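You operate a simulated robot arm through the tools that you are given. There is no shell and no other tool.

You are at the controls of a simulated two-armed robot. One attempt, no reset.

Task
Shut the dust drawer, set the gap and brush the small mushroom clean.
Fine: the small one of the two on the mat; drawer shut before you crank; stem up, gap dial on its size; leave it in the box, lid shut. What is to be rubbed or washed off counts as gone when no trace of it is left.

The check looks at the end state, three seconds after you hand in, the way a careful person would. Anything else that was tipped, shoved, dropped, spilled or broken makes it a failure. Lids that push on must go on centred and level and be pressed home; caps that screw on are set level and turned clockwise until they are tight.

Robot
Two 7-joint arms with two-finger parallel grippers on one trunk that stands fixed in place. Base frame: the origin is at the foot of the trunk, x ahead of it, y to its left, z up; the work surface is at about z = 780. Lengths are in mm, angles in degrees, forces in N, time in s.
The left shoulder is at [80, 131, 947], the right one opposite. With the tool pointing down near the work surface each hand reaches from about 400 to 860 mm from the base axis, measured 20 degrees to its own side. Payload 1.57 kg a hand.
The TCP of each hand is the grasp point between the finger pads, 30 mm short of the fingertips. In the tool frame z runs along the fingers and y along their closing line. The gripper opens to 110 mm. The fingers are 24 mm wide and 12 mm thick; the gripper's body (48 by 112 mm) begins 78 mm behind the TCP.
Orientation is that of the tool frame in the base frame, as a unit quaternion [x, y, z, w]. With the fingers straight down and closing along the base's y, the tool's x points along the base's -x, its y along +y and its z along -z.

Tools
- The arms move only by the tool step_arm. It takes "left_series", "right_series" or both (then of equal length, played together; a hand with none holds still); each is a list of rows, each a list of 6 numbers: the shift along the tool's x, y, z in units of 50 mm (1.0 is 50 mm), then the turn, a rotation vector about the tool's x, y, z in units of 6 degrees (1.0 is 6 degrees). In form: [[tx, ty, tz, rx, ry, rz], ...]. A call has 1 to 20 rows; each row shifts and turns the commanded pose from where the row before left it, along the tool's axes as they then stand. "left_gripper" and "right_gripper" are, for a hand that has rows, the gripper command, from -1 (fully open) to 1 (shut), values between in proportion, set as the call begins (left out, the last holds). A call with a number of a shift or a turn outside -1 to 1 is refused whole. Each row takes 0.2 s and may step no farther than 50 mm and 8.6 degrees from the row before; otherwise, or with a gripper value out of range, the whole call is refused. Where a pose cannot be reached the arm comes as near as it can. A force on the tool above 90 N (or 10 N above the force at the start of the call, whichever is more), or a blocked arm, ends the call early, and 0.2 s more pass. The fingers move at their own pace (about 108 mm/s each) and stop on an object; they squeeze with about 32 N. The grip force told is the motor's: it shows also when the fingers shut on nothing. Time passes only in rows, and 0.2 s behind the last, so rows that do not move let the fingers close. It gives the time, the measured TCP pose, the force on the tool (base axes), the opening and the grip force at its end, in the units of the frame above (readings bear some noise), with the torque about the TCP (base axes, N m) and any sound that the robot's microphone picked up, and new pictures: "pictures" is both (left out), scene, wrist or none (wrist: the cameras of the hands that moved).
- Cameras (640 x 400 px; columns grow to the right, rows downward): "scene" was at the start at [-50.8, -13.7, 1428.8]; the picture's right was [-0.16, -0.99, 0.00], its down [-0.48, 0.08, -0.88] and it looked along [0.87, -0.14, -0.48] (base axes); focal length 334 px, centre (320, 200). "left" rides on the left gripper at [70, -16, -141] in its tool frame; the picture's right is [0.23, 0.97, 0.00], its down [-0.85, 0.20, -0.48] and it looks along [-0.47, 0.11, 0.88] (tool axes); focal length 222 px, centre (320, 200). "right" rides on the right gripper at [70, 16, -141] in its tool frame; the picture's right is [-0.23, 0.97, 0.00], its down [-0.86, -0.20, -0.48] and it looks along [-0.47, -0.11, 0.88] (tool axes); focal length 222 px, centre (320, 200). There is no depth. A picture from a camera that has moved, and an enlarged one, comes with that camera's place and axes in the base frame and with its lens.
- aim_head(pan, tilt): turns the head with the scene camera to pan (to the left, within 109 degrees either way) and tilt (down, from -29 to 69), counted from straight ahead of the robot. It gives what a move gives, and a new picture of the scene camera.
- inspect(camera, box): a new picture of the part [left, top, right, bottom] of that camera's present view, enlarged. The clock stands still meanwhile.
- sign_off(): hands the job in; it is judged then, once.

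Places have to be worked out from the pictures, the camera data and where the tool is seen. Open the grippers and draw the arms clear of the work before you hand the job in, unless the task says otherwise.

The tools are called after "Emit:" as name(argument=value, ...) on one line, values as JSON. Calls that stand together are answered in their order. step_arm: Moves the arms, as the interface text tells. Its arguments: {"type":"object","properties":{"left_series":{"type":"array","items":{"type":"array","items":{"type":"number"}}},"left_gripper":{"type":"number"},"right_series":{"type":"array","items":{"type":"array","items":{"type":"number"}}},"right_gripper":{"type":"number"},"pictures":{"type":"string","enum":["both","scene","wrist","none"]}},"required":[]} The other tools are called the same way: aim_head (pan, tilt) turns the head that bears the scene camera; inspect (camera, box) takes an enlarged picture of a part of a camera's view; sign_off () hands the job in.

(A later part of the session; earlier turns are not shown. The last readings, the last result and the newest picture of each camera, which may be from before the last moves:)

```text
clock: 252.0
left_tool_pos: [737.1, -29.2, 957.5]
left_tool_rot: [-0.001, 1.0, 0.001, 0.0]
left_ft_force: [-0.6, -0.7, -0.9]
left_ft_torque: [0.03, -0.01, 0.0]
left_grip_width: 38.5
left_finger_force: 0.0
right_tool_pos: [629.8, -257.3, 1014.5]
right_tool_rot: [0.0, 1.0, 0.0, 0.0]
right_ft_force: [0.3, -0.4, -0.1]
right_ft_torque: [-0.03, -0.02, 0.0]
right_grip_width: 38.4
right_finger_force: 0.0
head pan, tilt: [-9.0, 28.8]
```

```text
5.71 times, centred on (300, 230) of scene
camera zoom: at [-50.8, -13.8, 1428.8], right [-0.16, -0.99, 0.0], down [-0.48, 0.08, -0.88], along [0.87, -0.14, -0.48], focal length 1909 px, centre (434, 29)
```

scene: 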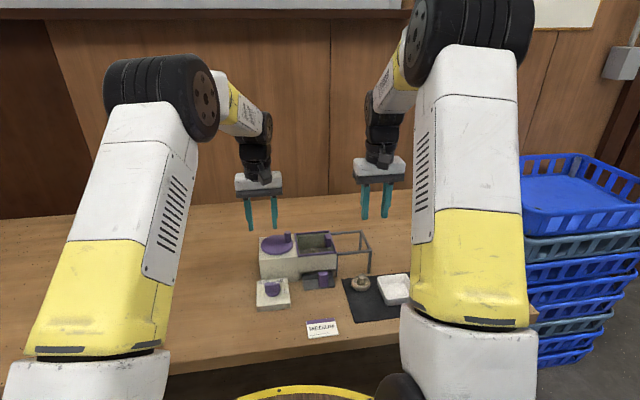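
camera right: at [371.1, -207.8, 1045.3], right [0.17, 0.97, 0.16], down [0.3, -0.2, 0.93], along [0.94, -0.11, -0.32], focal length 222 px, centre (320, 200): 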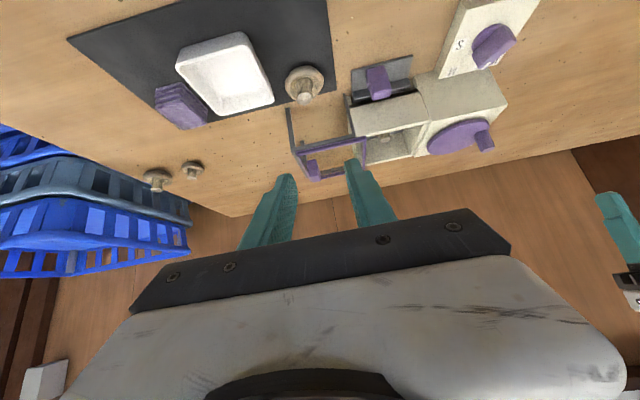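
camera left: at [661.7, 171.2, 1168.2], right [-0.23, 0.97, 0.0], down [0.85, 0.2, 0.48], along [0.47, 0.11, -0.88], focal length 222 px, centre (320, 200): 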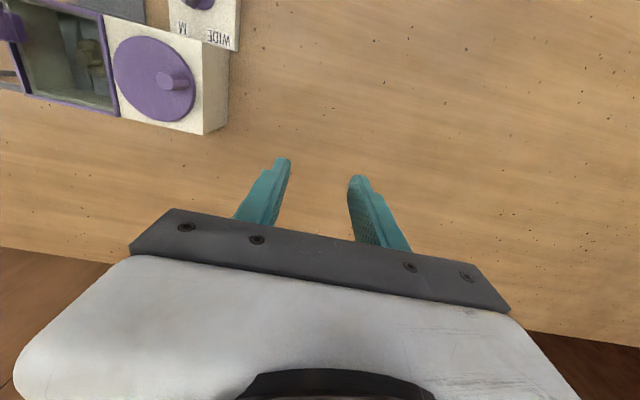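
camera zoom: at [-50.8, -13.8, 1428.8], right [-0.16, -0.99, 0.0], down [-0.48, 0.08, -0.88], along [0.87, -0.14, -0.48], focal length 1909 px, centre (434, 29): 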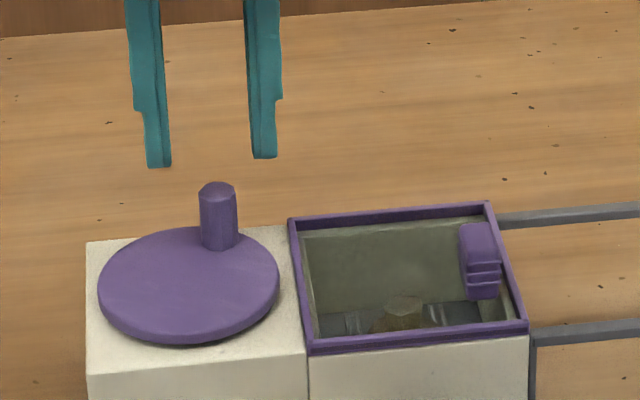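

Peg at (736.5, −30.5). I descend, grip, and crank counter-clockwise a quarter turn first.

Emit:
step_arm(left_series=[[0, -0.02, 0.45, 0, 0, 0], [0, 0, 0.42, 0, 0, 0], [0, 0, 0, 0, 0, 0]], pictures="none")

Emit:
step_arm(left_series=[[0, 0, 0, 0, 0, 0], [0, 0, 0, 0, 0, 0], [0, 0, 0, 0, 0, 0]], left_gripper=1, pictures="none")

Emit:
step_arm(left_series=[[-0.0668, 0.194, 0, 0, 0, 0], [-0.0036, 0.2052, 0, 0, 0, 0], [0.06, 0.1962, 0, 0, 0, 0], [0.1177, 0.1681, 0, 0, 0, 0], [0.1639, 0.1235, 0, 0, 0, 0]], pictures="none")

Emit:
inspect(camera="scene", box=[250, 195, 350, 265])

```text
clock: 252.8
left_tool_pos: [737.4, -31.9, 914.4]
left_tool_rot: [-0.001, 1.0, 0.0, 0.001]
left_ft_force: [0.3, -0.3, -0.2]
left_ft_torque: [-0.02, 0.01, 0.05]
left_grip_width: 38.3
left_finger_force: 0.1
right_tool_pos: [630.1, -257.0, 1015.2]
right_tool_rot: [0.001, 1.0, -0.001, 0.002]
right_ft_force: [0.4, 0.6, -0.3]
right_ft_torque: [0.0, -0.03, -0.01]
right_grip_width: 38.3
right_finger_force: 0.0
head pan, tilt: [-9.0, 28.8]
```

```text
clock: 253.6
left_tool_pos: [738.3, -31.7, 915.4]
left_tool_rot: [-0.001, 1.0, 0.0, -0.001]
left_ft_force: [1.7, -1.8, -1.0]
left_ft_torque: [0.37, -0.05, -0.01]
left_grip_width: 17.2
left_finger_force: 32.0
right_tool_pos: [629.2, -258.0, 1014.7]
right_tool_rot: [0.0, 1.0, 0.0, -0.001]
right_ft_force: [0.3, -0.2, 0.0]
right_ft_torque: [-0.02, 0.04, -0.03]
right_grip_width: 38.3
right_finger_force: 0.0
head pan, tilt: [-9.0, 28.8]
```

```text
clock: 254.8
left_tool_pos: [723.3, 13.5, 915.5]
left_tool_rot: [-0.001, 1.0, 0.0, 0.0]
left_ft_force: [2.3, 4.9, 0.4]
left_ft_torque: [-0.27, -0.25, -0.02]
left_grip_width: 17.2
left_finger_force: 32.6
right_tool_pos: [627.3, -257.5, 1014.9]
right_tool_rot: [0.0, 1.0, 0.0, 0.0]
right_ft_force: [0.2, 0.1, -0.8]
right_ft_torque: [-0.03, 0.01, 0.02]
right_grip_width: 38.4
right_finger_force: 0.1
head pan, tilt: [-9.0, 28.8]
```

```text
5.71 times, centred on (300, 230) of scene
camera zoom: at [-50.7, -13.6, 1428.8], right [-0.16, -0.99, 0.0], down [-0.48, 0.08, -0.88], along [0.87, -0.14, -0.48], focal length 1909 px, centre (434, 29)
```

zoom: 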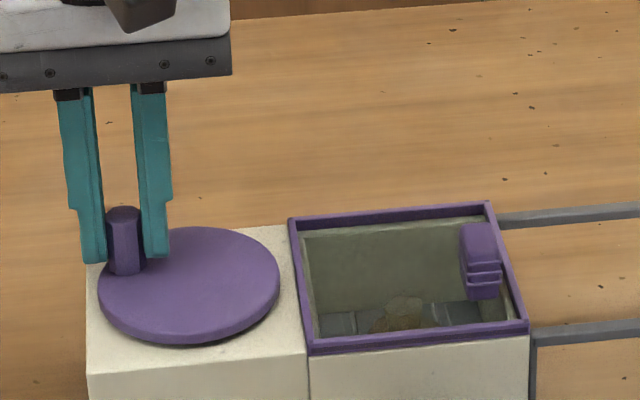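

At S the crank turns easily counter-clockwise (~5 N). I do the rest of this turn and two more.

Emit:
step_arm(left_series=[[0.194, 0.0668, 0, 0, 0, 0], [0.2052, 0.0036, 0, 0, 0, 0], [0.1962, -0.06, 0, 0, 0, 0], [0.1681, -0.1177, 0, 0, 0, 0], [0.1235, -0.1639, 0, 0, 0, 0], [0.0668, -0.194, 0, 0, 0, 0], [0.0036, -0.2052, 0, 0, 0, 0], [-0.06, -0.1962, 0, 0, 0, 0], [-0.1177, -0.1681, 0, 0, 0, 0], [-0.1639, -0.1235, 0, 0, 0, 0], [-0.194, -0.0668, 0, 0, 0, 0], [-0.2052, -0.0036, 0, 0, 0, 0], [-0.1962, 0.06, 0, 0, 0, 0], [-0.1681, 0.1177, 0, 0, 0, 0], [-0.1235, 0.1639, 0, 0, 0, 0], [-0.0668, 0.194, 0, 0, 0, 0], [-0.0036, 0.2052, 0, 0, 0, 0], [0.06, 0.1962, 0, 0, 0, 0], [0.1177, 0.1681, 0, 0, 0, 0], [0.1639, 0.1235, 0, 0, 0, 0]], pictures="none")

Emit:
step_arm(left_series=[[0.194, 0.0668, 0, 0, 0, 0], [0.2052, 0.0036, 0, 0, 0, 0], [0.1962, -0.06, 0, 0, 0, 0], [0.1681, -0.1177, 0, 0, 0, 0], [0.1235, -0.1639, 0, 0, 0, 0], [0.0668, -0.194, 0, 0, 0, 0], [0.0036, -0.2052, 0, 0, 0, 0], [-0.06, -0.1962, 0, 0, 0, 0], [-0.1177, -0.1681, 0, 0, 0, 0], [-0.1639, -0.1235, 0, 0, 0, 0], [-0.194, -0.0668, 0, 0, 0, 0], [-0.2052, -0.0036, 0, 0, 0, 0], [-0.1962, 0.06, 0, 0, 0, 0], [-0.1681, 0.1177, 0, 0, 0, 0], [-0.1235, 0.1639, 0, 0, 0, 0], [-0.0668, 0.194, 0, 0, 0, 0], [-0.0036, 0.2052, 0, 0, 0, 0], [0.06, 0.1962, 0, 0, 0, 0], [0.1177, 0.1681, 0, 0, 0, 0], [0.1639, 0.1235, 0, 0, 0, 0]], pictures="none")

Emit:
step_arm(left_series=[[0.194, 0.0668, 0, 0, 0, 0], [0.2052, 0.0036, 0, 0, 0, 0], [0.1962, -0.06, 0, 0, 0, 0], [0.1681, -0.1177, 0, 0, 0, 0], [0.1235, -0.1639, 0, 0, 0, 0], [0.0668, -0.194, 0, 0, 0, 0], [0.0036, -0.2052, 0, 0, 0, 0], [-0.06, -0.1962, 0, 0, 0, 0], [-0.1177, -0.1681, 0, 0, 0, 0], [-0.1639, -0.1235, 0, 0, 0, 0], [-0.194, -0.0668, 0, 0, 0, 0], [-0.2052, -0.0036, 0, 0, 0, 0], [-0.1962, 0.06, 0, 0, 0, 0], [-0.1681, 0.1177, 0, 0, 0, 0], [-0.1235, 0.1639, 0, 0, 0, 0], [-0.0668, 0.194, 0, 0, 0, 0], [-0.0036, 0.2052, 0, 0, 0, 0], [0.06, 0.1962, 0, 0, 0, 0], [0.1177, 0.1681, 0, 0, 0, 0], [0.1639, 0.1235, 0, 0, 0, 0]], pictures="none")

Emit:
inspect(camera="scene", box=[250, 195, 350, 265])

Emit:
inspect(camera="left", box=[120, 40, 300, 220])

```text
clock: 259.0
left_tool_pos: [723.6, 12.2, 915.1]
left_tool_rot: [-0.001, 1.0, 0.0, 0.0]
left_ft_force: [1.5, 2.4, -3.8]
left_ft_torque: [0.03, -0.71, -0.02]
left_grip_width: 17.1
left_finger_force: 32.2
right_tool_pos: [629.5, -257.2, 1014.6]
right_tool_rot: [0.0, 1.0, 0.0, 0.0]
right_ft_force: [-0.2, -0.6, -1.1]
right_ft_torque: [0.01, 0.02, -0.02]
right_grip_width: 38.7
right_finger_force: 0.1
head pan, tilt: [-9.0, 28.8]
```

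```text
clock: 263.2
left_tool_pos: [723.1, 13.3, 914.8]
left_tool_rot: [-0.001, 1.0, 0.0, 0.0]
left_ft_force: [2.8, 3.4, -5.6]
left_ft_torque: [0.01, -0.55, 0.0]
left_grip_width: 17.1
left_finger_force: 31.9
right_tool_pos: [629.2, -255.8, 1015.1]
right_tool_rot: [-0.001, 1.0, 0.0, 0.0]
right_ft_force: [0.3, 0.8, 0.2]
right_ft_torque: [0.05, 0.02, -0.01]
right_grip_width: 38.4
right_finger_force: 0.1
head pan, tilt: [-9.0, 28.8]
```

```text
clock: 267.4
left_tool_pos: [725.2, 14.0, 915.5]
left_tool_rot: [-0.001, 1.0, 0.001, -0.001]
left_ft_force: [2.1, 2.2, -8.4]
left_ft_torque: [-0.02, -0.56, 0.01]
left_grip_width: 17.3
left_finger_force: 32.2
right_tool_pos: [629.1, -257.9, 1014.5]
right_tool_rot: [0.0, 1.0, 0.001, 0.0]
right_ft_force: [0.4, 0.4, 0.3]
right_ft_torque: [0.0, 0.0, 0.02]
right_grip_width: 38.6
right_finger_force: 0.0
head pan, tilt: [-9.0, 28.8]
```

```text
5.71 times, centred on (300, 230) of scene
camera zoom: at [-50.4, -13.7, 1428.8], right [-0.16, -0.99, 0.0], down [-0.48, 0.08, -0.88], along [0.87, -0.14, -0.48], focal length 1909 px, centre (434, 29)
```

zoom: 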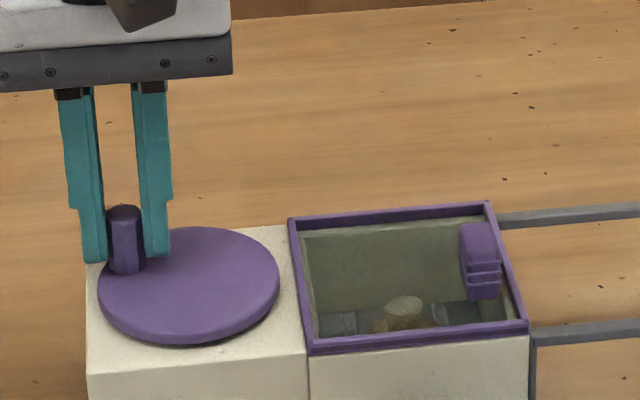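

```text
2.22 times, centred on (210, 130) of left
camera zoom: at [653.9, -2.2, 1057.5], right [-0.23, 0.97, 0.0], down [0.86, 0.2, 0.48], along [0.46, 0.11, -0.88], focal length 494 px, centre (564, 356)
```

zoom: 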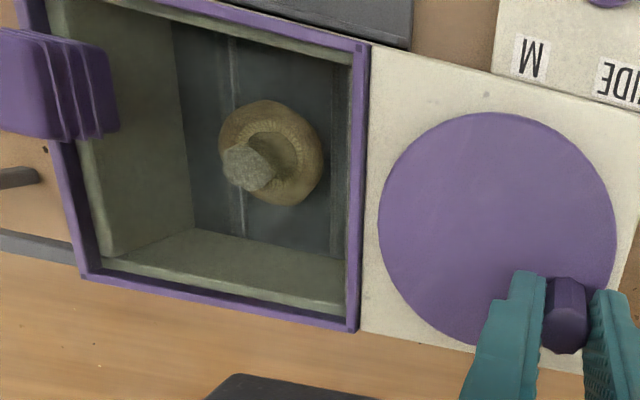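

The mushroom now looks distinctly lighter through the pane – S is cleaning it. Three more turns.

Emit:
step_arm(left_series=[[0.194, 0.0668, 0, 0, 0, 0], [0.2052, 0.0036, 0, 0, 0, 0], [0.1962, -0.06, 0, 0, 0, 0], [0.1681, -0.1177, 0, 0, 0, 0], [0.1235, -0.1639, 0, 0, 0, 0], [0.0668, -0.194, 0, 0, 0, 0], [0.0036, -0.2052, 0, 0, 0, 0], [-0.06, -0.1962, 0, 0, 0, 0], [-0.1177, -0.1681, 0, 0, 0, 0], [-0.1639, -0.1235, 0, 0, 0, 0], [-0.194, -0.0668, 0, 0, 0, 0], [-0.2052, -0.0036, 0, 0, 0, 0], [-0.1962, 0.06, 0, 0, 0, 0], [-0.1681, 0.1177, 0, 0, 0, 0], [-0.1235, 0.1639, 0, 0, 0, 0], [-0.0668, 0.194, 0, 0, 0, 0], [-0.0036, 0.2052, 0, 0, 0, 0], [0.06, 0.1962, 0, 0, 0, 0], [0.1177, 0.1681, 0, 0, 0, 0], [0.1639, 0.1235, 0, 0, 0, 0]], pictures="none")

Emit:
step_arm(left_series=[[0.194, 0.0668, 0, 0, 0, 0], [0.2052, 0.0036, 0, 0, 0, 0], [0.1962, -0.06, 0, 0, 0, 0], [0.1681, -0.1177, 0, 0, 0, 0], [0.1235, -0.1639, 0, 0, 0, 0], [0.0668, -0.194, 0, 0, 0, 0], [0.0036, -0.2052, 0, 0, 0, 0], [-0.06, -0.1962, 0, 0, 0, 0], [-0.1177, -0.1681, 0, 0, 0, 0], [-0.1639, -0.1235, 0, 0, 0, 0], [-0.194, -0.0668, 0, 0, 0, 0], [-0.2052, -0.0036, 0, 0, 0, 0], [-0.1962, 0.06, 0, 0, 0, 0], [-0.1681, 0.1177, 0, 0, 0, 0], [-0.1235, 0.1639, 0, 0, 0, 0], [-0.0668, 0.194, 0, 0, 0, 0], [-0.0036, 0.2052, 0, 0, 0, 0], [0.06, 0.1962, 0, 0, 0, 0], [0.1177, 0.1681, 0, 0, 0, 0], [0.1639, 0.1235, 0, 0, 0, 0]], pictures="none")

Emit:
step_arm(left_series=[[0.194, 0.0668, 0, 0, 0, 0], [0.2052, 0.0036, 0, 0, 0, 0], [0.1962, -0.06, 0, 0, 0, 0], [0.1681, -0.1177, 0, 0, 0, 0], [0.1235, -0.1639, 0, 0, 0, 0], [0.0668, -0.194, 0, 0, 0, 0], [0.0036, -0.2052, 0, 0, 0, 0], [-0.06, -0.1962, 0, 0, 0, 0], [-0.1177, -0.1681, 0, 0, 0, 0], [-0.1639, -0.1235, 0, 0, 0, 0], [-0.194, -0.0668, 0, 0, 0, 0], [-0.2052, -0.0036, 0, 0, 0, 0], [-0.1962, 0.06, 0, 0, 0, 0], [-0.1681, 0.1177, 0, 0, 0, 0], [-0.1235, 0.1639, 0, 0, 0, 0], [-0.0668, 0.194, 0, 0, 0, 0], [-0.0036, 0.2052, 0, 0, 0, 0], [0.06, 0.1962, 0, 0, 0, 0], [0.1177, 0.1681, 0, 0, 0, 0], [0.1639, 0.1235, 0, 0, 0, 0]], pictures="none")

Emit:
inspect(camera="left", box=[120, 40, 300, 220])

Emit:
inspect(camera="scene", box=[250, 195, 350, 265])

```text
clock: 271.6
left_tool_pos: [724.4, 12.9, 913.9]
left_tool_rot: [-0.001, 1.0, -0.001, 0.0]
left_ft_force: [2.3, 2.7, -1.3]
left_ft_torque: [0.03, -0.67, 0.0]
left_grip_width: 17.3
left_finger_force: 32.5
right_tool_pos: [629.0, -256.8, 1014.1]
right_tool_rot: [0.0, 1.0, 0.0, 0.0]
right_ft_force: [0.7, 0.0, -1.4]
right_ft_torque: [0.04, -0.01, 0.0]
right_grip_width: 38.6
right_finger_force: 0.0
head pan, tilt: [-9.0, 28.8]
```

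```text
clock: 275.8
left_tool_pos: [723.8, 14.5, 915.0]
left_tool_rot: [0.0, 1.0, 0.0, -0.001]
left_ft_force: [1.4, 1.9, 1.1]
left_ft_torque: [0.02, -0.64, -0.01]
left_grip_width: 17.3
left_finger_force: 32.2
right_tool_pos: [628.4, -257.0, 1014.3]
right_tool_rot: [0.0, 1.0, 0.0, 0.0]
right_ft_force: [-0.4, -0.1, 0.4]
right_ft_torque: [-0.01, -0.02, -0.01]
right_grip_width: 38.2
right_finger_force: 0.1
head pan, tilt: [-9.0, 28.8]
```

```text
clock: 280.0
left_tool_pos: [723.9, 12.8, 914.1]
left_tool_rot: [-0.001, 1.0, -0.001, -0.001]
left_ft_force: [1.6, 2.1, -4.6]
left_ft_torque: [0.0, -0.62, 0.01]
left_grip_width: 17.4
left_finger_force: 32.1
right_tool_pos: [629.4, -256.6, 1016.5]
right_tool_rot: [-0.001, 1.0, 0.0, 0.0]
right_ft_force: [-0.1, 0.4, 0.8]
right_ft_torque: [0.02, -0.01, -0.01]
right_grip_width: 38.6
right_finger_force: 0.2
head pan, tilt: [-9.0, 28.8]
```

```text
2.22 times, centred on (210, 130) of left
camera zoom: at [653.5, -2.3, 1057.5], right [-0.23, 0.97, 0.0], down [0.85, 0.2, 0.48], along [0.47, 0.11, -0.88], focal length 494 px, centre (564, 356)
```

zoom: 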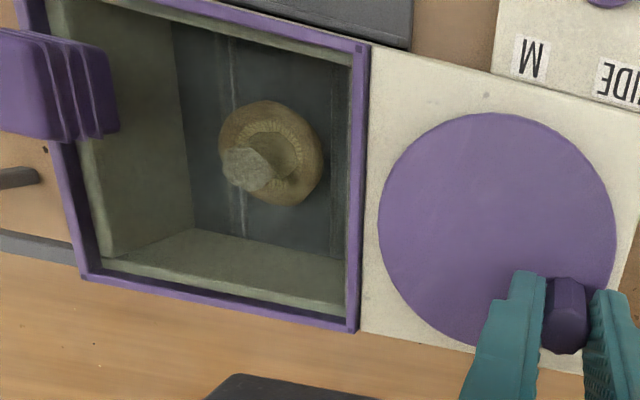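

```text
5.71 times, centred on (300, 230) of scene
camera zoom: at [-50.5, -13.7, 1428.8], right [-0.16, -0.99, 0.0], down [-0.48, 0.08, -0.88], along [0.87, -0.14, -0.48], focal length 1909 px, centre (434, 29)
```

zoom: 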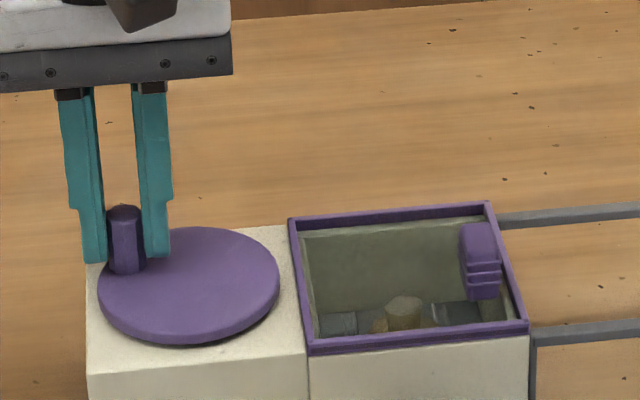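

Six turns at S done. I release the crank, park the left hand and open the lid to verify.

Emit:
step_arm(left_series=[[0, 0, 0, 0, 0, 0], [0, 0, 0, 0, 0, 0], [0, 0, -0.6, 0, 0, 0], [0, 0, -0.8, 0, 0, 0], [-0.04, 0.4, -0.8, 0, 0, 0], [-0.04, 0.75, 0, 0, 0, 0], [-0.04, 0.75, 0, 0, 0, 0], [-0.03, 0.75, 0, 0, 0, 0], [0, 0.82, 0, 0, 0, 0], [0, 0, 0, 0, 0, 0]], left_gripper=0.1, pictures="none")

Emit:
step_arm(right_series=[[-0.4, 0.7, 0, 0, 0, 0], [-0.4, 0.7, 0, 0, 0, 0], [-0.4, 0.67, 0, 0, 0, 0], [0, 0, 0.8, 0, 0, 0], [0, 0, 0.8, 0, 0, 0], [0, 0, 0.52, 0, 0, 0], [0, 0, 0, 0, 0, 0]], right_gripper=0.2, pictures="none")

Emit:
inspect(camera="scene", box=[290, 195, 370, 265])

```text
clock: 282.2
left_tool_pos: [732.1, 188.1, 1025.7]
left_tool_rot: [-0.001, 1.0, 0.0, 0.001]
left_ft_force: [-0.6, 0.9, 0.6]
left_ft_torque: [-0.04, -0.02, -0.06]
left_grip_width: 49.4
left_finger_force: 0.0
right_tool_pos: [628.5, -258.2, 1014.5]
right_tool_rot: [0.001, 1.0, 0.0, 0.001]
right_ft_force: [0.3, 0.0, 0.6]
right_ft_torque: [0.03, 0.0, 0.0]
right_grip_width: 38.6
right_finger_force: 0.1
head pan, tilt: [-9.0, 28.8]
```

```text
clock: 283.8
left_tool_pos: [731.3, 187.6, 1025.3]
left_tool_rot: [-0.002, 1.0, -0.001, 0.0]
left_ft_force: [-1.4, 0.4, -0.7]
left_ft_torque: [0.01, 0.02, -0.02]
left_grip_width: 49.3
left_finger_force: 0.1
right_tool_pos: [688.5, -152.6, 908.7]
right_tool_rot: [-0.001, 1.0, 0.0, 0.001]
right_ft_force: [0.7, 0.9, -1.1]
right_ft_torque: [-0.01, 0.0, 0.01]
right_grip_width: 44.1
right_finger_force: 0.0
head pan, tilt: [-9.0, 28.8]
```

```text
5.71 times, centred on (330, 230) of scene
camera zoom: at [-50.7, -13.7, 1428.8], right [-0.16, -0.99, 0.0], down [-0.48, 0.08, -0.88], along [0.87, -0.14, -0.48], focal length 1909 px, centre (263, 29)
```

zoom: 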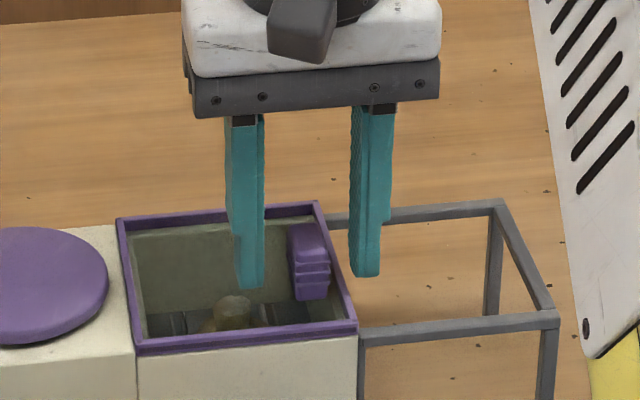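

Emit:
step_arm(right_series=[[0, 0, 0, 0, 0, 0], [0, 0, 0, 0, 0, 0], [0, 0, 0, 0, 0, 0], [0, -0.1, 0, 0, 0, 0], [0, -0.25, 0, 0, 0, 0], [0, -0.25, 0, 0, 0, 0], [0, -0.25, 0, 0, 0, 0], [0, -0.25, 0, 0, 0, 0], [0, -0.25, 0, 0, 0, 0], [0, -0.25, 0, 0, 0, 0], [0, -0.25, 0, 0, 0, 0], [0, 0, 0, 0, 0, 0]], right_gripper=1, pictures="none")

Emit:
step_arm(right_series=[[0, 0, 0, 0, 0, 0], [0, 0, 0, 0, 0, 0], [0, 0, -0.5, 0, 0, 0], [0, 0, -1, 0, 0, 0], [-0.13, 0.85, 0, 0, 0, 0], [-0.13, 0.85, 0, 0, 0, 0], [-0.13, 0.86, 0, 0, 0, 0], [0, 0, 0, 0, 0, 0]], right_gripper=0.25, pictures="none")

Emit:
inspect(camera="right", box=[200, 60, 400, 240])

Emit:
inspect(camera="right", box=[275, 90, 355, 160])

Emit:
inspect(camera="left", box=[75, 35, 105, 65])

Emit:
inspect(camera="scene", box=[298, 230, 340, 260])

```text
clock: 286.4
left_tool_pos: [731.9, 186.6, 1025.6]
left_tool_rot: [-0.001, 1.0, 0.0, 0.001]
left_ft_force: [-0.2, -0.9, 0.4]
left_ft_torque: [-0.02, 0.01, -0.03]
left_grip_width: 49.7
left_finger_force: 0.1
right_tool_pos: [688.9, -245.2, 908.0]
right_tool_rot: [0.001, 1.0, -0.001, 0.0]
right_ft_force: [-0.2, 1.0, -12.7]
right_ft_torque: [-0.01, 0.46, 0.03]
right_grip_width: 15.8
right_finger_force: 31.1
head pan, tilt: [-9.0, 28.8]
```

```text
clock: 288.2
left_tool_pos: [732.2, 187.7, 1025.6]
left_tool_rot: [-0.001, 1.0, 0.001, 0.0]
left_ft_force: [-0.2, -0.7, -0.7]
left_ft_torque: [-0.02, -0.01, -0.01]
left_grip_width: 49.6
left_finger_force: 0.1
right_tool_pos: [708.8, -114.6, 985.6]
right_tool_rot: [0.0, 1.0, 0.0, 0.0]
right_ft_force: [0.4, 0.2, 0.6]
right_ft_torque: [-0.02, -0.01, -0.02]
right_grip_width: 41.2
right_finger_force: 0.0
head pan, tilt: [-9.0, 28.8]
```

```text
2.22 times, centred on (300, 150) of right
camera zoom: at [640.1, -100.1, 1125.5], right [0.23, 0.97, 0.0], down [0.85, -0.2, 0.48], along [0.47, -0.11, -0.88], focal length 494 px, centre (364, 311)
```

zoom: 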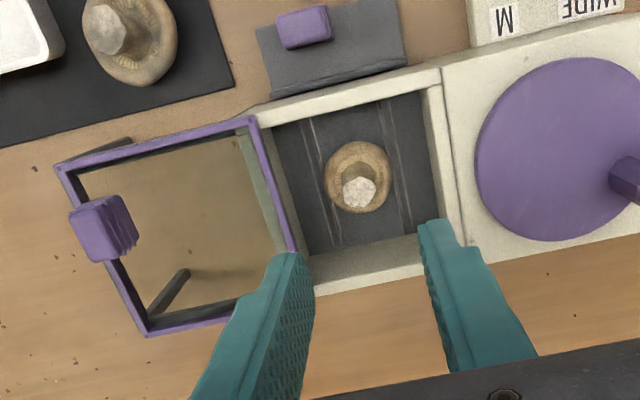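

```text
5.71 times, centred on (315, 125) of right
camera zoom: at [640.1, -100.1, 1125.5], right [0.23, 0.97, 0.0], down [0.85, -0.2, 0.48], along [0.47, -0.11, -0.88], focal length 1269 px, centre (349, 629)
```

zoom: 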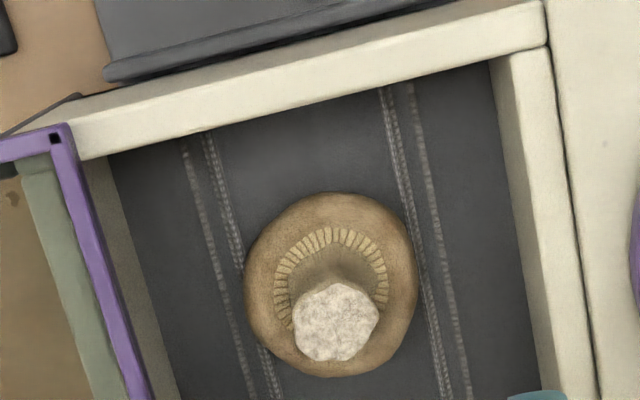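

```text
13.33 times, centred on (90, 50) of left
camera zoom: at [661.1, 170.8, 1167.4], right [-0.23, 0.97, 0.0], down [0.85, 0.2, 0.48], along [0.47, 0.11, -0.88], focal length 2962 px, centre (3387, 2200)
```

zoom: 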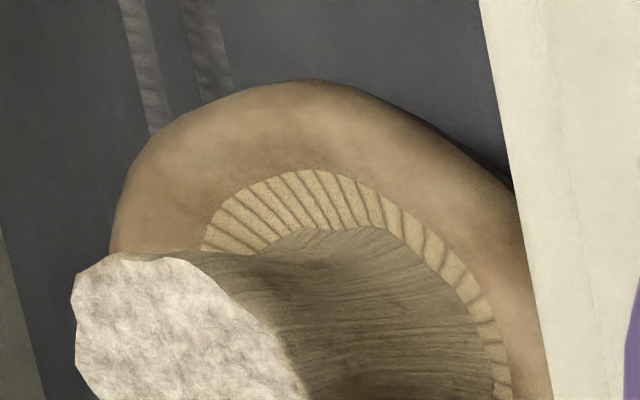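

```text
13.33 times, centred on (319, 245) of scene
camera zoom: at [-50.7, -13.7, 1428.8], right [-0.16, -0.99, 0.0], down [-0.48, 0.08, -0.88], along [0.87, -0.14, -0.48], focal length 4454 px, centre (333, -400)
```

zoom: 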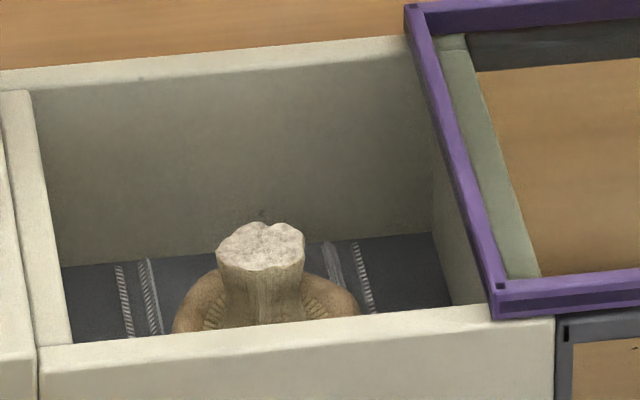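

Now it's clear: stem white, gills bright, cap evenly brown, grey film gone — S is right. To be sure no trace is left, I shut the lid and give it some more turns.

Emit:
step_arm(right_series=[[0.13, -0.87, 0, 0, 0, 0], [0.13, -0.87, 0, 0, 0, 0], [0.14, -0.87, 0, 0, 0, 0], [0, 0, 0.6, 0, 0, 0], [0, 0, 0.6, 0, 0, 0], [0, 0, 0.3, 0, 0, 0], [0, 0, 0, 0, 0, 0]], right_gripper=0.25, pictures="none")

Emit:
inspect(camera="scene", box=[310, 195, 390, 265])

```text
clock: 289.8
left_tool_pos: [731.4, 186.3, 1025.5]
left_tool_rot: [-0.001, 1.0, 0.0, 0.0]
left_ft_force: [-0.5, 0.4, -0.7]
left_ft_torque: [0.03, -0.01, 0.03]
left_grip_width: 49.8
left_finger_force: 0.2
right_tool_pos: [688.2, -248.4, 908.9]
right_tool_rot: [0.0, 1.0, 0.001, 0.001]
right_ft_force: [-1.1, 0.6, -0.3]
right_ft_torque: [0.02, 0.03, 0.01]
right_grip_width: 41.4
right_finger_force: 0.1
head pan, tilt: [-9.0, 28.8]
```

```text
5.71 times, centred on (350, 230) of scene
camera zoom: at [-50.7, -13.7, 1428.8], right [-0.16, -0.99, 0.0], down [-0.48, 0.08, -0.88], along [0.87, -0.14, -0.48], focal length 1909 px, centre (149, 29)
```

zoom: 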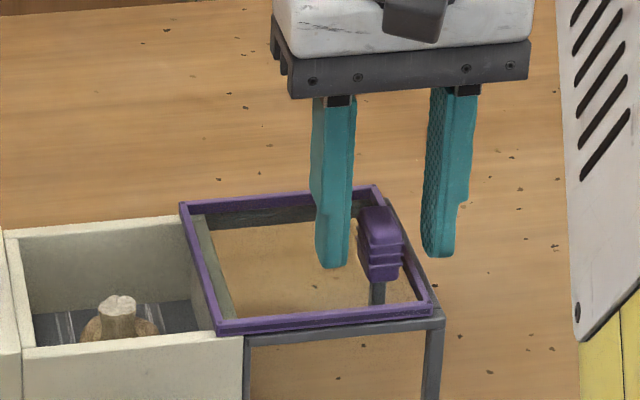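

Emit:
step_arm(right_series=[[0, 0.03, 0, 0, 0, 0], [0, 0, 0, 0, 0, 0], [0, 0, 0, 0, 0, 0], [0, 0.25, 0, 0, 0, 0], [0, 0.25, 0, 0, 0, 0], [0, 0.25, 0, 0, 0, 0], [0, 0.25, 0, 0, 0, 0], [0, 0.25, 0, 0, 0, 0], [0, 0.25, 0, 0, 0, 0], [0, 0.25, 0, 0, 0, 0], [0, 0.1, 0, 0, 0, 0], [0, 0.06, 0, 0, 0, 0], [0, 0.04, 0, 0, 0, 0], [0, 0, 0, 0, 0, 0]], right_gripper=1, pictures="none")

```text
clock: 292.8
left_tool_pos: [731.7, 185.1, 1026.0]
left_tool_rot: [-0.001, 1.0, 0.0, 0.0]
left_ft_force: [0.6, -0.1, -0.2]
left_ft_torque: [0.02, -0.02, -0.03]
left_grip_width: 49.6
left_finger_force: 0.0
right_tool_pos: [688.5, -152.1, 908.7]
right_tool_rot: [0.001, 1.0, -0.002, 0.001]
right_ft_force: [0.0, -22.3, 7.3]
right_ft_torque: [-0.36, 0.35, 0.16]
right_grip_width: 15.4
right_finger_force: 31.6
head pan, tilt: [-9.0, 28.8]
```

Lid at its stop (22 N). Release and retreat the right hand; left hand to the peg at (724, 13).

Emit:
step_arm(right_series=[[0, -0.04, 0, 0, 0, 0], [0, 0, 0, 0, 0, 0], [0, 0, -0.5, 0, 0, 0], [0, 0, -0.8, 0, 0, 0], [0, 0, -0.8, 0, 0, 0], [0.4, -0.7, 0, 0, 0, 0], [0.4, -0.7, 0, 0, 0, 0], [0.4, -0.7, 0, 0, 0, 0], [0, 0, 0, 0, 0, 0]], right_gripper=0.3, pictures="none")

Emit:
step_arm(left_series=[[0.03, -0.69, 0.2, 0, 0, 0], [0.03, -0.69, 0.2, 0, 0, 0], [0.03, -0.69, 0.2, 0, 0, 0], [0.03, -0.69, 0.2, 0, 0, 0], [0.03, -0.68, 0.2, 0, 0, 0], [0, 0, 0.3, 0, 0, 0], [0, 0, 0, 0, 0, 0]], left_gripper=0.25, pictures="none")

Emit:
inspect(camera="left", box=[220, 60, 420, 240])

Emit:
inspect(camera="scene", box=[250, 195, 350, 265])

```text
clock: 294.8
left_tool_pos: [731.7, 186.2, 1024.6]
left_tool_rot: [-0.001, 1.0, 0.0, 0.0]
left_ft_force: [-0.5, -0.3, 0.6]
left_ft_torque: [0.05, -0.05, -0.02]
left_grip_width: 49.7
left_finger_force: 0.0
right_tool_pos: [628.6, -255.8, 1013.6]
right_tool_rot: [-0.001, 1.0, 0.001, 0.0]
right_ft_force: [-1.0, -0.1, 0.3]
right_ft_torque: [0.02, 0.0, -0.01]
right_grip_width: 38.5
right_finger_force: 0.0
head pan, tilt: [-9.0, 28.8]
```

```text
clock: 296.4
left_tool_pos: [725.0, 13.5, 960.2]
left_tool_rot: [-0.001, 1.0, -0.001, 0.0]
left_ft_force: [-0.2, -0.4, 0.8]
left_ft_torque: [-0.02, 0.01, 0.0]
left_grip_width: 41.3
left_finger_force: 0.1
right_tool_pos: [628.7, -255.8, 1013.7]
right_tool_rot: [0.001, 1.0, -0.001, 0.0]
right_ft_force: [0.2, -0.1, -0.1]
right_ft_torque: [0.03, -0.01, -0.02]
right_grip_width: 38.5
right_finger_force: 0.1
head pan, tilt: [-9.0, 28.8]
```

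```text
2.22 times, centred on (320, 150) of left
camera zoom: at [653.5, -2.1, 1102.3], right [-0.23, 0.97, 0.0], down [0.85, 0.2, 0.48], along [0.47, 0.11, -0.88], focal length 494 px, centre (320, 311)
```

zoom: 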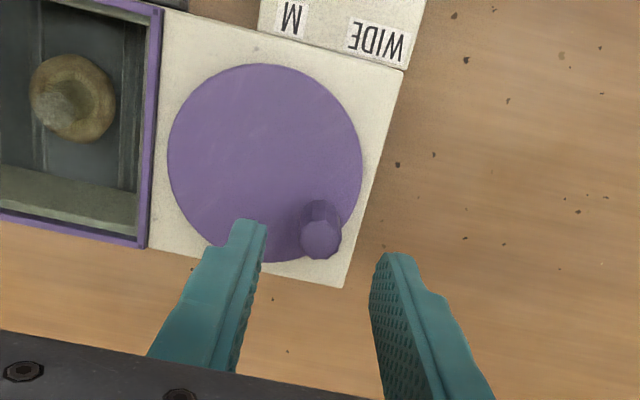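

```text
5.71 times, centred on (300, 230) of scene
camera zoom: at [-50.8, -13.8, 1428.8], right [-0.16, -0.99, 0.0], down [-0.48, 0.08, -0.88], along [0.87, -0.14, -0.48], focal length 1909 px, centre (434, 29)
```

zoom: 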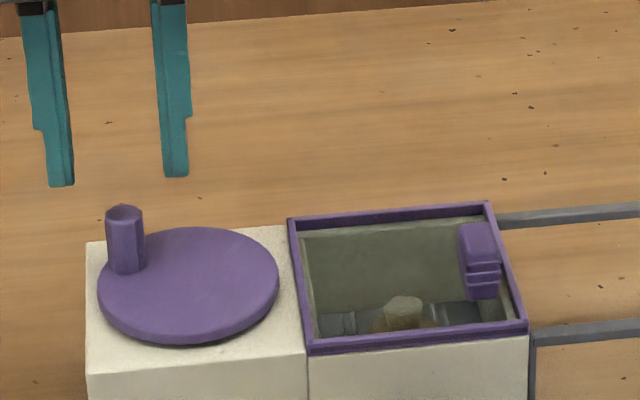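

Peg at about (724, 13), under the hand. Descend, grip, and four more turns counter-clockwise.

Emit:
step_arm(left_series=[[0.01, 0, 0.45, 0, 0, 0], [0, 0, 0.46, 0, 0, 0], [0, 0, 0, 0, 0, 0]], pictures="none")

Emit:
step_arm(left_series=[[0, 0, 0, 0, 0, 0], [0, 0, 0, 0, 0, 0], [0, 0, 0, 0, 0, 0]], left_gripper=1, pictures="none")

Emit:
step_arm(left_series=[[0.194, 0.0668, 0, 0, 0, 0], [0.2052, 0.0036, 0, 0, 0, 0], [0.1962, -0.06, 0, 0, 0, 0], [0.1681, -0.1177, 0, 0, 0, 0], [0.1235, -0.1639, 0, 0, 0, 0], [0.0668, -0.194, 0, 0, 0, 0], [0.0036, -0.2052, 0, 0, 0, 0], [-0.06, -0.1962, 0, 0, 0, 0], [-0.1177, -0.1681, 0, 0, 0, 0], [-0.1639, -0.1235, 0, 0, 0, 0], [-0.194, -0.0668, 0, 0, 0, 0], [-0.2052, -0.0036, 0, 0, 0, 0], [-0.1962, 0.06, 0, 0, 0, 0], [-0.1681, 0.1177, 0, 0, 0, 0], [-0.1235, 0.1639, 0, 0, 0, 0], [-0.0668, 0.194, 0, 0, 0, 0], [-0.0036, 0.2052, 0, 0, 0, 0], [0.06, 0.1962, 0, 0, 0, 0], [0.1177, 0.1681, 0, 0, 0, 0], [0.1639, 0.1235, 0, 0, 0, 0]], pictures="none")

Emit:
step_arm(left_series=[[0.194, 0.0668, 0, 0, 0, 0], [0.2052, 0.0036, 0, 0, 0, 0], [0.1962, -0.06, 0, 0, 0, 0], [0.1681, -0.1177, 0, 0, 0, 0], [0.1235, -0.1639, 0, 0, 0, 0], [0.0668, -0.194, 0, 0, 0, 0], [0.0036, -0.2052, 0, 0, 0, 0], [-0.06, -0.1962, 0, 0, 0, 0], [-0.1177, -0.1681, 0, 0, 0, 0], [-0.1639, -0.1235, 0, 0, 0, 0], [-0.194, -0.0668, 0, 0, 0, 0], [-0.2052, -0.0036, 0, 0, 0, 0], [-0.1962, 0.06, 0, 0, 0, 0], [-0.1681, 0.1177, 0, 0, 0, 0], [-0.1235, 0.1639, 0, 0, 0, 0], [-0.0668, 0.194, 0, 0, 0, 0], [-0.0036, 0.2052, 0, 0, 0, 0], [0.06, 0.1962, 0, 0, 0, 0], [0.1177, 0.1681, 0, 0, 0, 0], [0.1639, 0.1235, 0, 0, 0, 0]], pictures="none")

Emit:
step_arm(left_series=[[0.194, 0.0668, 0, 0, 0, 0], [0.2052, 0.0036, 0, 0, 0, 0], [0.1962, -0.06, 0, 0, 0, 0], [0.1681, -0.1177, 0, 0, 0, 0], [0.1235, -0.1639, 0, 0, 0, 0], [0.0668, -0.194, 0, 0, 0, 0], [0.0036, -0.2052, 0, 0, 0, 0], [-0.06, -0.1962, 0, 0, 0, 0], [-0.1177, -0.1681, 0, 0, 0, 0], [-0.1639, -0.1235, 0, 0, 0, 0], [-0.194, -0.0668, 0, 0, 0, 0], [-0.2052, -0.0036, 0, 0, 0, 0], [-0.1962, 0.06, 0, 0, 0, 0], [-0.1681, 0.1177, 0, 0, 0, 0], [-0.1235, 0.1639, 0, 0, 0, 0], [-0.0668, 0.194, 0, 0, 0, 0], [-0.0036, 0.2052, 0, 0, 0, 0], [0.06, 0.1962, 0, 0, 0, 0], [0.1177, 0.1681, 0, 0, 0, 0], [0.1639, 0.1235, 0, 0, 0, 0]], pictures="none")

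Emit:
step_arm(left_series=[[0.194, 0.0668, 0, 0, 0, 0], [0.2052, 0.0036, 0, 0, 0, 0], [0.1962, -0.06, 0, 0, 0, 0], [0.1681, -0.1177, 0, 0, 0, 0], [0.1235, -0.1639, 0, 0, 0, 0], [0.0668, -0.194, 0, 0, 0, 0], [0.0036, -0.2052, 0, 0, 0, 0], [-0.06, -0.1962, 0, 0, 0, 0], [-0.1177, -0.1681, 0, 0, 0, 0], [-0.1639, -0.1235, 0, 0, 0, 0], [-0.194, -0.0668, 0, 0, 0, 0], [-0.2052, -0.0036, 0, 0, 0, 0], [-0.1962, 0.06, 0, 0, 0, 0], [-0.1681, 0.1177, 0, 0, 0, 0], [-0.1235, 0.1639, 0, 0, 0, 0], [-0.0668, 0.194, 0, 0, 0, 0], [-0.0036, 0.2052, 0, 0, 0, 0], [0.06, 0.1962, 0, 0, 0, 0], [0.1177, 0.1681, 0, 0, 0, 0], [0.1639, 0.1235, 0, 0, 0, 0]], pictures="scene")

```text
clock: 297.2
left_tool_pos: [723.7, 14.7, 915.3]
left_tool_rot: [-0.002, 1.0, 0.001, 0.001]
left_ft_force: [-0.5, 0.5, 0.7]
left_ft_torque: [-0.04, 0.01, 0.0]
left_grip_width: 41.1
left_finger_force: 0.0
right_tool_pos: [628.3, -256.2, 1013.6]
right_tool_rot: [0.001, 1.0, 0.0, 0.001]
right_ft_force: [0.4, 0.1, 0.0]
right_ft_torque: [0.01, 0.04, 0.0]
right_grip_width: 38.5
right_finger_force: 0.1
head pan, tilt: [-9.0, 28.8]
```

```text
clock: 298.0
left_tool_pos: [724.8, 13.4, 915.8]
left_tool_rot: [-0.001, 1.0, 0.0, -0.001]
left_ft_force: [-0.8, -1.1, -1.6]
left_ft_torque: [-0.02, -0.13, 0.02]
left_grip_width: 17.4
left_finger_force: 32.1
right_tool_pos: [630.4, -255.3, 1013.9]
right_tool_rot: [-0.001, 1.0, 0.0, 0.0]
right_ft_force: [-0.2, 1.3, 0.0]
right_ft_torque: [0.02, 0.0, 0.04]
right_grip_width: 38.4
right_finger_force: 0.0
head pan, tilt: [-9.0, 28.8]
```

```text
clock: 302.2
left_tool_pos: [723.6, 13.7, 915.6]
left_tool_rot: [-0.001, 1.0, 0.0, 0.0]
left_ft_force: [-0.3, -1.7, 5.2]
left_ft_torque: [0.05, -0.4, -0.03]
left_grip_width: 17.0
left_finger_force: 32.1
right_tool_pos: [627.7, -255.3, 1014.5]
right_tool_rot: [-0.001, 1.0, 0.0, 0.001]
right_ft_force: [-0.7, 0.1, 0.4]
right_ft_torque: [0.0, 0.0, 0.03]
right_grip_width: 38.8
right_finger_force: 0.1
head pan, tilt: [-9.0, 28.8]
```

```text
clock: 306.4
left_tool_pos: [723.7, 13.7, 914.6]
left_tool_rot: [0.0, 1.0, 0.0, 0.0]
left_ft_force: [-0.5, -4.8, 5.1]
left_ft_torque: [-0.04, -0.46, 0.0]
left_grip_width: 17.5
left_finger_force: 32.3
right_tool_pos: [628.8, -256.2, 1013.6]
right_tool_rot: [0.0, 1.0, 0.0, 0.001]
right_ft_force: [-0.3, -0.7, 0.1]
right_ft_torque: [-0.01, 0.01, 0.0]
right_grip_width: 38.6
right_finger_force: 0.1
head pan, tilt: [-9.0, 28.8]
```

```text
clock: 310.6
left_tool_pos: [723.8, 15.1, 914.4]
left_tool_rot: [-0.001, 1.0, -0.001, 0.001]
left_ft_force: [-0.5, -3.5, 3.8]
left_ft_torque: [0.01, -0.02, -0.02]
left_grip_width: 17.3
left_finger_force: 32.7
right_tool_pos: [628.6, -256.0, 1014.0]
right_tool_rot: [0.0, 1.0, 0.0, 0.001]
right_ft_force: [0.5, 0.2, 1.1]
right_ft_torque: [0.02, 0.01, -0.02]
right_grip_width: 38.5
right_finger_force: 0.1
head pan, tilt: [-9.0, 28.8]
```

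```text
clock: 314.8
left_tool_pos: [722.9, 14.2, 913.7]
left_tool_rot: [-0.001, 1.0, 0.0, 0.0]
left_ft_force: [-2.2, -4.5, 2.5]
left_ft_torque: [0.01, -0.01, -0.04]
left_grip_width: 17.3
left_finger_force: 32.0
right_tool_pos: [629.2, -256.0, 1013.4]
right_tool_rot: [0.0, 1.0, 0.0, 0.001]
right_ft_force: [0.0, -0.3, -0.3]
right_ft_torque: [-0.01, 0.01, 0.01]
right_grip_width: 38.5
right_finger_force: 0.1
head pan, tilt: [-9.0, 28.8]
```

scene: 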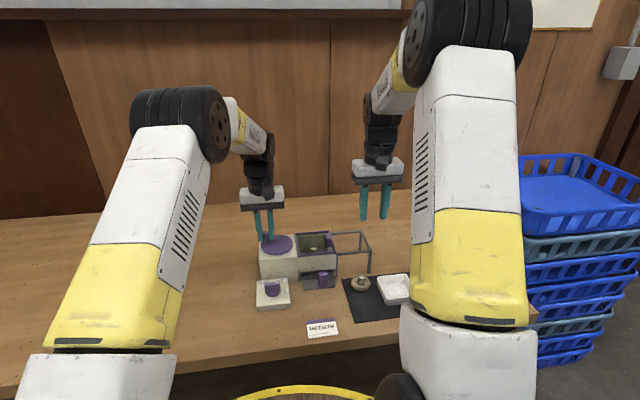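

Ten turns at S in all. I release the crank, park the left hand, and check once more with the lid open.

Emit:
step_arm(left_series=[[0, 0, 0, 0, 0, 0], [0, 0, 0, 0, 0, 0], [0, 0, -0.6, 0, 0, 0], [0, 0, -0.8, 0, 0, 0], [-0.04, 0.4, -0.8, 0, 0, 0], [-0.04, 0.75, 0, 0, 0, 0], [-0.04, 0.75, 0, 0, 0, 0], [-0.03, 0.75, 0, 0, 0, 0], [0, 0.82, 0, 0, 0, 0], [0, 0, 0, 0, 0, 0]], left_gripper=0.1, pictures="none")

Emit:
step_arm(right_series=[[-0.4, 0.7, 0, 0, 0, 0], [-0.4, 0.7, 0, 0, 0, 0], [-0.4, 0.65, 0, 0, 0, 0], [0, 0, 0.8, 0, 0, 0], [0, 0, 0.8, 0, 0, 0], [0, 0, 0.48, 0, 0, 0], [0, 0, 0, 0, 0, 0]], right_gripper=0.2, pictures="none")

Emit:
inspect(camera="scene", box=[290, 195, 370, 265])

```text
clock: 317.0
left_tool_pos: [731.0, 188.0, 1024.5]
left_tool_rot: [-0.001, 1.0, 0.0, 0.001]
left_ft_force: [0.5, 0.5, 0.1]
left_ft_torque: [0.02, 0.01, 0.03]
left_grip_width: 49.3
left_finger_force: 0.0
right_tool_pos: [629.2, -255.3, 1013.3]
right_tool_rot: [0.0, 1.0, 0.0, 0.0]
right_ft_force: [0.9, -0.7, 0.6]
right_ft_torque: [-0.02, -0.01, -0.06]
right_grip_width: 38.8
right_finger_force: 0.1
head pan, tilt: [-9.0, 28.8]
```

```text
clock: 318.6
left_tool_pos: [730.8, 188.0, 1023.9]
left_tool_rot: [0.0, 1.0, -0.001, 0.0]
left_ft_force: [-0.4, 0.0, -0.3]
left_ft_torque: [0.02, 0.02, 0.0]
left_grip_width: 49.4
left_finger_force: 0.0
right_tool_pos: [689.4, -153.2, 909.3]
right_tool_rot: [0.0, 1.0, 0.0, 0.001]
right_ft_force: [0.4, -0.3, 0.0]
right_ft_torque: [0.0, -0.02, 0.04]
right_grip_width: 43.9
right_finger_force: 0.1
head pan, tilt: [-9.0, 28.8]
```

```text
5.71 times, centred on (330, 230) of scene
camera zoom: at [-50.7, -13.7, 1428.8], right [-0.16, -0.99, 0.0], down [-0.48, 0.08, -0.88], along [0.87, -0.14, -0.48], focal length 1909 px, centre (263, 29)
```

zoom: 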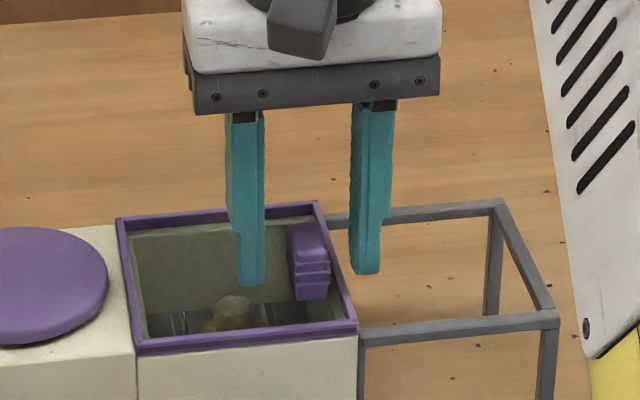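

Emit:
step_arm(right_series=[[0, 0, 0, 0, 0, 0], [0, 0, 0, 0, 0, 0], [0, 0, 0, 0, 0, 0], [0, -0.1, 0, 0, 0, 0], [0, -0.25, 0, 0, 0, 0], [0, -0.25, 0, 0, 0, 0], [0, -0.25, 0, 0, 0, 0], [0, -0.25, 0, 0, 0, 0], [0, -0.25, 0, 0, 0, 0], [0, -0.25, 0, 0, 0, 0], [0, -0.25, 0, 0, 0, 0], [0, 0, 0, 0, 0, 0]], right_gripper=1, pictures="none")

Emit:
step_arm(right_series=[[0, 0, 0, 0, 0, 0], [0, 0, 0, 0, 0, 0], [0, 0, -0.5, 0, 0, 0], [0, 0, -1, 0, 0, 0], [-0.13, 0.85, 0, 0, 0, 0], [-0.13, 0.85, 0, 0, 0, 0], [-0.13, 0.86, 0, 0, 0, 0], [0, 0, 0, 0, 0, 0]], right_gripper=0.25, pictures="none")

Emit:
inspect(camera="right", box=[275, 90, 355, 160])

Emit:
inspect(camera="left", box=[75, 35, 105, 65])

Emit:
inspect(camera="right", box=[300, 115, 330, 145])

```text
clock: 321.2
left_tool_pos: [732.2, 187.4, 1024.2]
left_tool_rot: [-0.001, 1.0, 0.0, 0.0]
left_ft_force: [0.3, 0.7, 0.0]
left_ft_torque: [0.01, -0.01, 0.01]
left_grip_width: 49.8
left_finger_force: 0.1
right_tool_pos: [689.5, -248.2, 908.2]
right_tool_rot: [-0.001, 1.0, 0.0, 0.001]
right_ft_force: [11.2, -0.3, -5.9]
right_ft_torque: [0.03, -0.16, -0.01]
right_grip_width: 15.6
right_finger_force: 31.5
head pan, tilt: [-9.0, 28.8]
```

```text
clock: 323.0
left_tool_pos: [730.9, 188.0, 1023.3]
left_tool_rot: [-0.001, 1.0, -0.001, 0.0]
left_ft_force: [-0.1, 0.8, -0.8]
left_ft_torque: [-0.01, 0.0, 0.01]
left_grip_width: 49.7
left_finger_force: 0.1
right_tool_pos: [708.7, -117.4, 984.5]
right_tool_rot: [0.0, 1.0, 0.0, 0.0]
right_ft_force: [0.2, 0.0, -0.2]
right_ft_torque: [0.01, 0.02, 0.0]
right_grip_width: 41.5
right_finger_force: 0.1
head pan, tilt: [-9.0, 28.8]
```

```text
5.71 times, centred on (315, 125) of right
camera zoom: at [639.3, -101.2, 1125.8], right [0.23, 0.97, 0.0], down [0.85, -0.2, 0.48], along [0.47, -0.11, -0.88], focal length 1269 px, centre (349, 629)
```

zoom: 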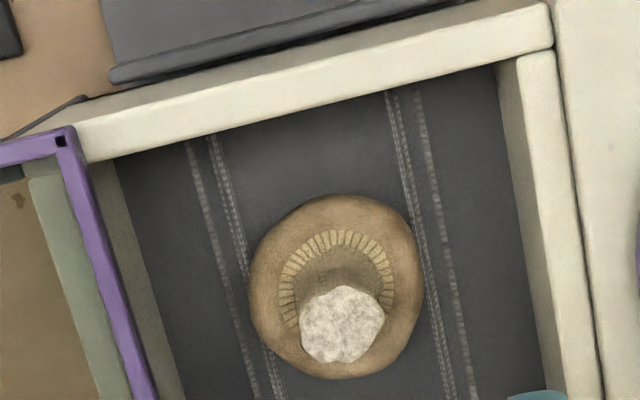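

```text
13.33 times, centred on (90, 50) of left
camera zoom: at [660.5, 172.2, 1166.2], right [-0.23, 0.97, 0.0], down [0.85, 0.2, 0.48], along [0.47, 0.11, -0.88], focal length 2962 px, centre (3387, 2200)
```

zoom: 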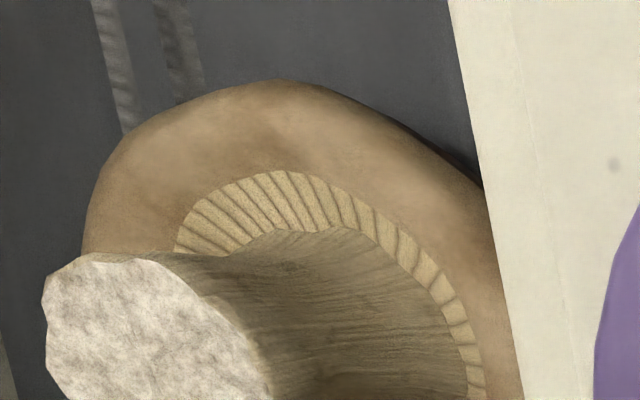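

```text
13.33 times, centred on (315, 130) of right
camera zoom: at [639.3, -101.2, 1125.8], right [0.23, 0.97, 0.0], down [0.85, -0.2, 0.48], along [0.47, -0.11, -0.88], focal length 2962 px, centre (387, 1133)
```

zoom: 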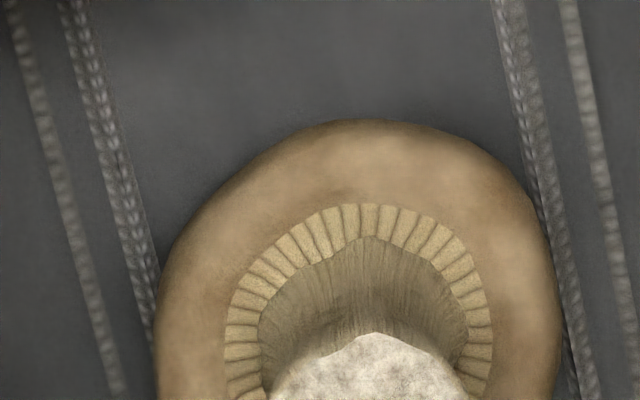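

Identical to the view after six turns: white stem, bright gills, clean even cap — no trace left. I shut the lid for good.

Emit:
step_arm(right_series=[[0.13, -0.87, 0, 0, 0, 0], [0.13, -0.87, 0, 0, 0, 0], [0.13, -0.86, 0, 0, 0, 0], [0, 0, 0.6, 0, 0, 0], [0, 0, 0.6, 0, 0, 0], [0, 0, 0.28, 0, 0, 0], [0, 0, 0, 0, 0, 0]], right_gripper=0.25, pictures="none")

Emit:
inspect(camera="scene", box=[310, 195, 390, 265])

```text
clock: 324.6
left_tool_pos: [730.0, 188.8, 1022.8]
left_tool_rot: [-0.001, 1.0, 0.0, 0.0]
left_ft_force: [0.1, -0.7, -0.4]
left_ft_torque: [0.02, 0.02, -0.01]
left_grip_width: 49.5
left_finger_force: 0.0
right_tool_pos: [688.1, -248.4, 911.3]
right_tool_rot: [0.0, 1.0, 0.0, 0.001]
right_ft_force: [-0.6, 1.3, 0.7]
right_ft_torque: [0.01, -0.01, 0.04]
right_grip_width: 41.3
right_finger_force: 0.1
head pan, tilt: [-9.0, 28.8]
```

```text
5.71 times, centred on (350, 230) of scene
camera zoom: at [-50.7, -13.7, 1428.8], right [-0.16, -0.99, 0.0], down [-0.48, 0.08, -0.88], along [0.87, -0.14, -0.48], focal length 1909 px, centre (149, 29)
```

zoom: 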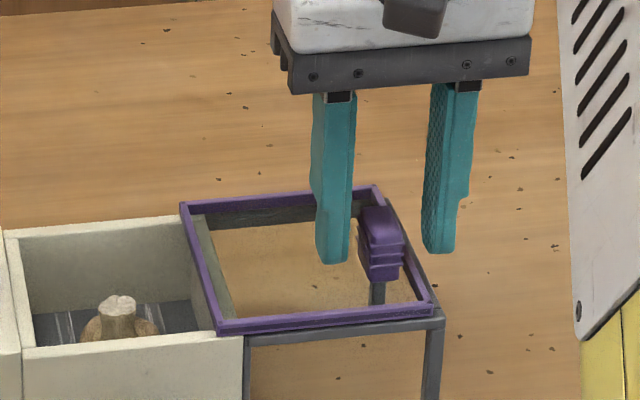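

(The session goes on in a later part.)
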